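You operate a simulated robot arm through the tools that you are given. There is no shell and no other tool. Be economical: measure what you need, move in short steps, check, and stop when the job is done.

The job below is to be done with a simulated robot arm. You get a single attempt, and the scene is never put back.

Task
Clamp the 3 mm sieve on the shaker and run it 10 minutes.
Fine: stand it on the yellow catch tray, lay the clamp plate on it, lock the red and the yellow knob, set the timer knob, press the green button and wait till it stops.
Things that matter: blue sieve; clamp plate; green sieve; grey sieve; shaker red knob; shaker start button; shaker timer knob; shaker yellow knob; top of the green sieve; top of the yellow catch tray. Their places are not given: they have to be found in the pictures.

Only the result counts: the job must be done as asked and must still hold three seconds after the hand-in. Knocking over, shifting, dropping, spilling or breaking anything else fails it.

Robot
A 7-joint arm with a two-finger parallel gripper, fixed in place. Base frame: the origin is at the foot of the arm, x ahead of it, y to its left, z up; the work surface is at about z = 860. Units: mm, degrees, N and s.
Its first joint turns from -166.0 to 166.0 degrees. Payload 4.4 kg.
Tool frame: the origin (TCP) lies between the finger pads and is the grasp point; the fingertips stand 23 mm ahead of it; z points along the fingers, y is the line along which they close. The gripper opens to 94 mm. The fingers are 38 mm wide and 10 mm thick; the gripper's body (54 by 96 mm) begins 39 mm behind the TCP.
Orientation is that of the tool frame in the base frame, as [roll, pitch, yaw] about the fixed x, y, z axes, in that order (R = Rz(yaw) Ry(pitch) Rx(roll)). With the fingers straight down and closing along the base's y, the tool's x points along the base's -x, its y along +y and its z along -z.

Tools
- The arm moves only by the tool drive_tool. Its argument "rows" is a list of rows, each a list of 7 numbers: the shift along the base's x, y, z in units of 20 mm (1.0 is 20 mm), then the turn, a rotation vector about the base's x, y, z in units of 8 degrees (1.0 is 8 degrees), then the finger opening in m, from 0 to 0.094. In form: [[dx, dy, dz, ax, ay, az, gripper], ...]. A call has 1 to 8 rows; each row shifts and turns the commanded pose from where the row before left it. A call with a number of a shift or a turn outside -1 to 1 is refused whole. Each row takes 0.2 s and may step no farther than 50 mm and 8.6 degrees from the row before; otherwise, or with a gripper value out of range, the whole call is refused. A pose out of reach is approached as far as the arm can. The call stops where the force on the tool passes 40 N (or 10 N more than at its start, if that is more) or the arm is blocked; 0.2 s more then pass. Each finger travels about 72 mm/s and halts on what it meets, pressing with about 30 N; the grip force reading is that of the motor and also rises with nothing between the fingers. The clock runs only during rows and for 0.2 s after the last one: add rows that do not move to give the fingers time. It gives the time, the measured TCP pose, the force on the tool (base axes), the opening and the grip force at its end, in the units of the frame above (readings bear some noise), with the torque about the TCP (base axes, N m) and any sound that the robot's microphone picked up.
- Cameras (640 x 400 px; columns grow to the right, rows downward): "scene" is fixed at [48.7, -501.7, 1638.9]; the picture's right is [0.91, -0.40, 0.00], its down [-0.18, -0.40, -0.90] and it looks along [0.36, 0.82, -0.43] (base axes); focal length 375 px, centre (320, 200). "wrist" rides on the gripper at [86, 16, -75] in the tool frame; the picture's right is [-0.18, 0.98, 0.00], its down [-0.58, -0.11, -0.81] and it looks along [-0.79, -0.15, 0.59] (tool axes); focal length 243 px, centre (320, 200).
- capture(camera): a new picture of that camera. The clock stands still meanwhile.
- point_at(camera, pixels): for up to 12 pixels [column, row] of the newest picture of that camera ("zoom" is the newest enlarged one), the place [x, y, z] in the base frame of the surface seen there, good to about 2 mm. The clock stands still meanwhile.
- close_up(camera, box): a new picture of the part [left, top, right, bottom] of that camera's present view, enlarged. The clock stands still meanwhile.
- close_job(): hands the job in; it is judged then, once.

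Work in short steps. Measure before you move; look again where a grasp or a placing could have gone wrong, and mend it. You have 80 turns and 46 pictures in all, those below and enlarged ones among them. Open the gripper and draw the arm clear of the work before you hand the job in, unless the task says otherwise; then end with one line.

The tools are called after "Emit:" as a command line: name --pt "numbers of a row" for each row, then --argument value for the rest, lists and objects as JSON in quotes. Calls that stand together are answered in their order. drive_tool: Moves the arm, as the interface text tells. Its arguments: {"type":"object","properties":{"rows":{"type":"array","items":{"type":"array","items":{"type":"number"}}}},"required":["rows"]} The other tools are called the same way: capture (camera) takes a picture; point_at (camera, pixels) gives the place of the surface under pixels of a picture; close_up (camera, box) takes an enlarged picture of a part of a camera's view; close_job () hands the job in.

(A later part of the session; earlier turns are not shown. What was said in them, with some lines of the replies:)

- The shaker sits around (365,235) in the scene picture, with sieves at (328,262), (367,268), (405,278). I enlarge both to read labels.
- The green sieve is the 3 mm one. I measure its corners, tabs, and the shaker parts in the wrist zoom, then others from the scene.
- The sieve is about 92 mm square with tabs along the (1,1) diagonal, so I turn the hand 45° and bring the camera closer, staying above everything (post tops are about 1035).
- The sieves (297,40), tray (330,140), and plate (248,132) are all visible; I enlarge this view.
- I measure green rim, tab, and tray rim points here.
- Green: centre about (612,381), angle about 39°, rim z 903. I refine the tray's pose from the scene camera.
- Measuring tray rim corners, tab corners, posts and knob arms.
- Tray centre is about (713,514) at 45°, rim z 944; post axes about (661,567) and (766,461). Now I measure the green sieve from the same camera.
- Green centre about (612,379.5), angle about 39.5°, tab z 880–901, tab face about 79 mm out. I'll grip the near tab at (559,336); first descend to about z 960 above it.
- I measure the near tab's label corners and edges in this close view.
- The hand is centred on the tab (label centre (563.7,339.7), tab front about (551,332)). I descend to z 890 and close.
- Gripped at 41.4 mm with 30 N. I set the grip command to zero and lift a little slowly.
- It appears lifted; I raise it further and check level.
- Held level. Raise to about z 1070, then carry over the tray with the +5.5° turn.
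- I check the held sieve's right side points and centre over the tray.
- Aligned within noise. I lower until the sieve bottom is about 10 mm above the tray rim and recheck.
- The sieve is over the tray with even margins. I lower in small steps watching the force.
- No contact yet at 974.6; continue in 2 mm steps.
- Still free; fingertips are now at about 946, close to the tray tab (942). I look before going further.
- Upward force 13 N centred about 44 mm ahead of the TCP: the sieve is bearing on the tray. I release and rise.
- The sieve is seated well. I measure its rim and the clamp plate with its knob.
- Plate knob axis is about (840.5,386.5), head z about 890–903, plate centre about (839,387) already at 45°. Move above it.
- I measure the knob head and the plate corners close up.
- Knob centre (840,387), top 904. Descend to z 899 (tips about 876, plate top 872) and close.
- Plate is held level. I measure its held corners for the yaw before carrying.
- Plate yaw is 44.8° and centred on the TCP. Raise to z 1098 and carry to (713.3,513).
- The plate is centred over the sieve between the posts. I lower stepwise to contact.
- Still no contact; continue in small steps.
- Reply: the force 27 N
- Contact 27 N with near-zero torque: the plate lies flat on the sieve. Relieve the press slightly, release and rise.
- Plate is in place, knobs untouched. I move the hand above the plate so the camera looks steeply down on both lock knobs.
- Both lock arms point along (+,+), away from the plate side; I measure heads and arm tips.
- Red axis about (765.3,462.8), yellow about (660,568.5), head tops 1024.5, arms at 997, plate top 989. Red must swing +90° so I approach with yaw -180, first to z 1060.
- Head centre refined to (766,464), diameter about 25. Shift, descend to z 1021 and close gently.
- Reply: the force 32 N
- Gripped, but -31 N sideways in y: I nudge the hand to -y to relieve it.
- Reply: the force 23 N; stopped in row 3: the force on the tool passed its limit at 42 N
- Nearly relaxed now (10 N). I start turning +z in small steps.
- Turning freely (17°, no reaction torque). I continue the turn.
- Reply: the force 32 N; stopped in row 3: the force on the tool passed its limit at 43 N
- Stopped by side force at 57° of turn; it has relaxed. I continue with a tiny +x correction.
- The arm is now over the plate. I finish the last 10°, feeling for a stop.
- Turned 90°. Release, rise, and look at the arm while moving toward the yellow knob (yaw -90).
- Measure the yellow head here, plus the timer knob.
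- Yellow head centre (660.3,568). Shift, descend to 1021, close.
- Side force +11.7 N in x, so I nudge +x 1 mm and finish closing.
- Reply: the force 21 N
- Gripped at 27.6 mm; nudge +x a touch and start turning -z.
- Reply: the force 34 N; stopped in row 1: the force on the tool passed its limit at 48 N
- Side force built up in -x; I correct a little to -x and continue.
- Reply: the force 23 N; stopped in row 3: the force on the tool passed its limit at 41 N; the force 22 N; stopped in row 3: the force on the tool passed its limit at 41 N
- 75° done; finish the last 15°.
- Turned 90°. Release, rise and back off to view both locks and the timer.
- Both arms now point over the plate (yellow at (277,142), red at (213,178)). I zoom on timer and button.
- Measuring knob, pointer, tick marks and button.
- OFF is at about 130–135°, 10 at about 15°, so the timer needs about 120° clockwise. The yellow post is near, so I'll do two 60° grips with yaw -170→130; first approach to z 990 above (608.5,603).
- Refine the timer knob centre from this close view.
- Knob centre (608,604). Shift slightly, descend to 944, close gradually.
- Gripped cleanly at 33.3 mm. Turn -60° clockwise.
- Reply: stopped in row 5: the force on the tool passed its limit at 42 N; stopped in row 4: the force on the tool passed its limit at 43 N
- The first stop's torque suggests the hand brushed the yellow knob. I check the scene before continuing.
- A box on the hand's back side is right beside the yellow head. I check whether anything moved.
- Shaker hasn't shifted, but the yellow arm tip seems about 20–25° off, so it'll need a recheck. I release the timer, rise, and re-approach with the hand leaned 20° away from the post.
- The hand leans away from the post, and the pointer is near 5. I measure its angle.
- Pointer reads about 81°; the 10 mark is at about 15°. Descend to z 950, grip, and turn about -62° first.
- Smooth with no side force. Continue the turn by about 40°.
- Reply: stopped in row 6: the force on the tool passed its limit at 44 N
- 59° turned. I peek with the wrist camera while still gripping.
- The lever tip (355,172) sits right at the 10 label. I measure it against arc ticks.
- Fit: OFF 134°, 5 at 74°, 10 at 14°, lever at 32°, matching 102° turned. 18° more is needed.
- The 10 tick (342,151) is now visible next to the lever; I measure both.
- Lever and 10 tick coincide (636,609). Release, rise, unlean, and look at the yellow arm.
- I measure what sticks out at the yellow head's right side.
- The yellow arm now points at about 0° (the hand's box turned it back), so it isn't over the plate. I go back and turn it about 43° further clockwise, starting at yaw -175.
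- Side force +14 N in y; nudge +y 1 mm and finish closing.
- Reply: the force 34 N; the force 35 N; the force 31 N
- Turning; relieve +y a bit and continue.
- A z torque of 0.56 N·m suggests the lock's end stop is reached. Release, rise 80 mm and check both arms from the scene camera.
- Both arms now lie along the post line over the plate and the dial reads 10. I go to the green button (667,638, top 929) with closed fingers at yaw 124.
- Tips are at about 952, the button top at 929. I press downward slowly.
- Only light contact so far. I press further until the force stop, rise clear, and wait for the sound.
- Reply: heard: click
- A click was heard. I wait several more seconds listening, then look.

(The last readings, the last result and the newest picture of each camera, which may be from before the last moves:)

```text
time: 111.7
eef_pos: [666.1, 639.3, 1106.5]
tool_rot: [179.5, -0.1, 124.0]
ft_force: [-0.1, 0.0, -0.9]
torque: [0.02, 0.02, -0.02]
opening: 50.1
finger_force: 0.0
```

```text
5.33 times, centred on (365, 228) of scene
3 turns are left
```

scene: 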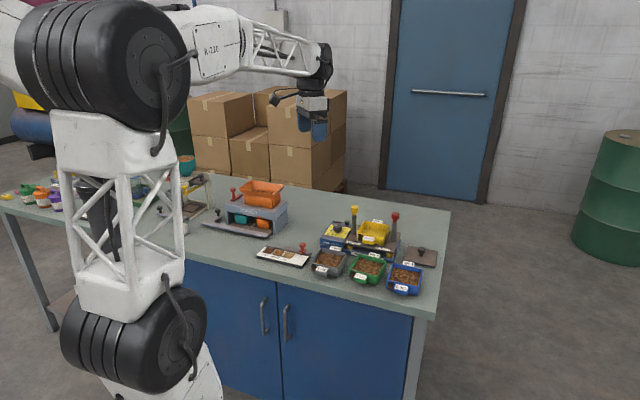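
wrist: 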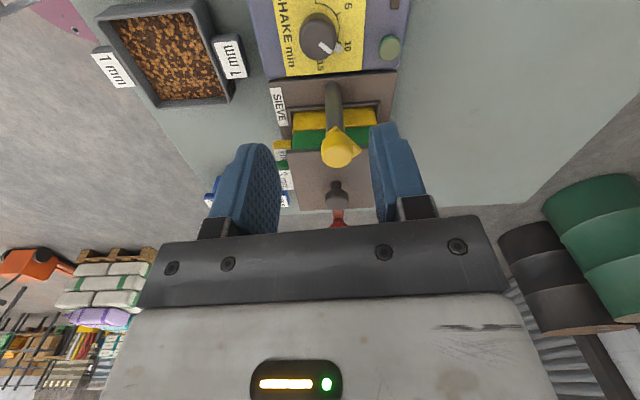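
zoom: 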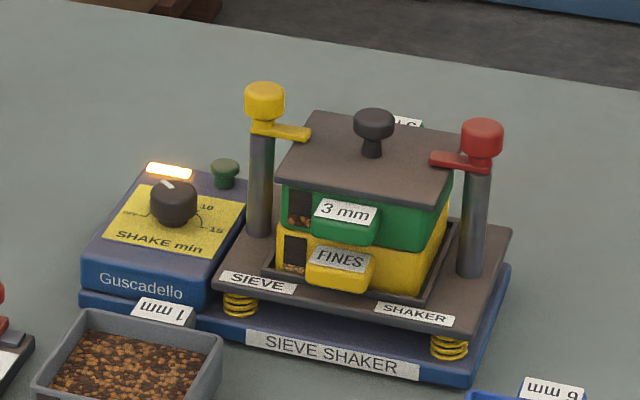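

It is running (lamp lit, grains in FINES, pointer winding back). I keep waiting well past the end, then take the last look.

Emit:
drive_tool --pt "0 0 0 0 0 0 0.05" --pt "0 0 0 0 0 0 0.05" --pt "0 0 0 0 0 0 0.05" --pt "0 0 0 0 0 0 0.05" --pt "0 0 0 0 0 0 0.05" --pt "0 0 0 0 0 0 0.05" --pt "0 0 0 0 0 0 0.05" --pt "0 0 0 0 0 0 0.05"

Emit:
drive_tool --pt "0 0 0 0 0 0 0.05" --pt "0 0 0 0 0 0 0.05" --pt "0 0 0 0 0 0 0.05" --pt "0 0 0 0 0 0 0.05" --pt "0 0 0 0 0 0 0.05" --pt "0 0 0 0 0 0 0.05" --pt "0 0 0 0 0 0 0.05" --pt "0 0 0 0 0 0 0.05"

Emit:
drive_tool --pt "0 0 0 0 0 0 0.05" --pt "0 0 0 0 0 0 0.05" --pt "0 0 0 0 0 0 0.05" --pt "0 0 0 0 0 0 0.05" --pt "0 0 0 0 0 0 0.05" --pt "0 0 0 0 0 0 0.05" --pt "0 0 0 0 0 0 0.05" --pt "0 0 0 0 0 0 0.05"

Emit:
drive_tool --pt "0 0 0 0 0 0 0.05" --pt "0 0 0 0 0 0 0.05" --pt "0 0 0 0 0 0 0.05" --pt "0 0 0 0 0 0 0.05" --pt "0 0 0 0 0 0 0.05" --pt "0 0 0 0 0 0 0.05" --pt "0 0 0 0 0 0 0.05" --pt "0 0 0 0 0 0 0.05"

Emit:
drive_tool --pt "0 0 0 0 0 0 0.05" --pt "0 0 0 0 0 0 0.05" --pt "0 0 0 0 0 0 0.05" --pt "0 0 0 0 0 0 0.05" --pt "0 0 0 0 0 0 0.05" --pt "0 0 0 0 0 0 0.05" --pt "0 0 0 0 0 0 0.05" --pt "0 0 0 0 0 0 0.05"

Emit:
drive_tool --pt "0 0 0 0 0 0 0.05" --pt "0 0 0 0 0 0 0.05" --pt "0 0 0 0 0 0 0.05" --pt "0 0 0 0 0 0 0.05" --pt "0 0 0 0 0 0 0.05" --pt "0 0 0 0 0 0 0.05" --pt "0 0 0 0 0 0 0.05" --pt "0 0 0 0 0 0 0.05"

Emit:
drive_tool --pt "0 0 0 0 0 0 0.05" --pt "0 0 0 0 0 0 0.05" --pt "0 0 0 0 0 0 0.05" --pt "0 0 0 0 0 0 0.05" --pt "0 0 0 0 0 0 0.05" --pt "0 0 0 0 0 0 0.05" --pt "0 0 0 0 0 0 0.05" --pt "0 0 0 0 0 0 0.05"

Emit:
drive_tool --pt "0 0 0 0 0 0 0.05" --pt "0 0 0 0 0 0 0.05" --pt "0 0 0 0 0 0 0.05" --pt "0 0 0 0 0 0 0.05" --pt "0 0 0 0 0 0 0.05" --pt "0 0 0 0 0 0 0.05" --pt "0 0 0 0 0 0 0.05" --pt "0 0 0 0 0 0 0.05"

Emit:
close_up --camera "scene" --box '[315, 190, 415, 265]'

```text
time: 113.5
eef_pos: [666.1, 638.3, 1107.3]
tool_rot: [179.5, -0.1, 124.1]
ft_force: [1.0, 0.6, 0.5]
torque: [0.02, 0.0, 0.03]
opening: 49.8
finger_force: 0.0
```

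```text
time: 115.3
eef_pos: [666.8, 638.9, 1106.2]
tool_rot: [179.5, -0.2, 124.1]
ft_force: [0.2, 0.2, 0.2]
torque: [0.0, 0.02, -0.02]
opening: 49.9
finger_force: 0.0
```

```text
time: 117.1
eef_pos: [666.7, 638.8, 1108.0]
tool_rot: [179.5, -0.2, 124.2]
ft_force: [0.3, -0.6, -0.4]
torque: [-0.02, -0.02, 0.01]
opening: 49.8
finger_force: 0.1
```

```text
time: 118.9
eef_pos: [666.7, 638.5, 1105.9]
tool_rot: [179.5, -0.1, 124.1]
ft_force: [0.3, -0.4, 0.6]
torque: [0.0, 0.02, -0.01]
opening: 49.8
finger_force: 0.0
```

```text
time: 120.7
eef_pos: [667.0, 639.3, 1105.9]
tool_rot: [179.5, -0.1, 124.1]
ft_force: [0.1, -0.2, -0.4]
torque: [-0.01, -0.02, 0.0]
opening: 50.1
finger_force: 0.0
```

```text
time: 122.5
eef_pos: [667.0, 639.4, 1106.7]
tool_rot: [179.5, -0.1, 124.1]
ft_force: [-0.2, -0.2, -0.4]
torque: [0.04, 0.0, 0.01]
opening: 49.8
finger_force: 0.0
```

```text
time: 124.3
eef_pos: [666.9, 637.8, 1106.4]
tool_rot: [179.5, -0.2, 124.1]
ft_force: [-0.5, -0.5, 0.0]
torque: [-0.03, -0.02, -0.03]
opening: 50.1
finger_force: 0.0
```

```text
time: 126.1
eef_pos: [666.7, 639.1, 1106.5]
tool_rot: [179.5, -0.1, 124.1]
ft_force: [0.7, 0.4, -0.4]
torque: [-0.02, 0.02, 0.0]
opening: 49.7
finger_force: 0.1
```

```text
5.33 times, centred on (365, 228) of scene
2 turns are left
```

zoom: 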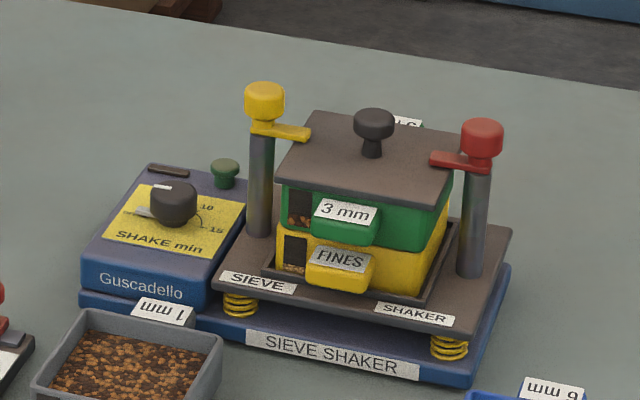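

The lamp is off and the pointer is back at OFF. The shaker has stopped with everything still clamped, and the hand is open and clear, so I hand in.

Emit:
close_job

```text
The job is handed in.
```

The 3 mm sieve is clamped on the yellow catch tray with both knobs locked; the shaker ran with the timer set to 10 minutes and stopped by itself. The hand brushed the yellow knob while I set the timer and turned it out of its lock, so I locked it again before pressing start.
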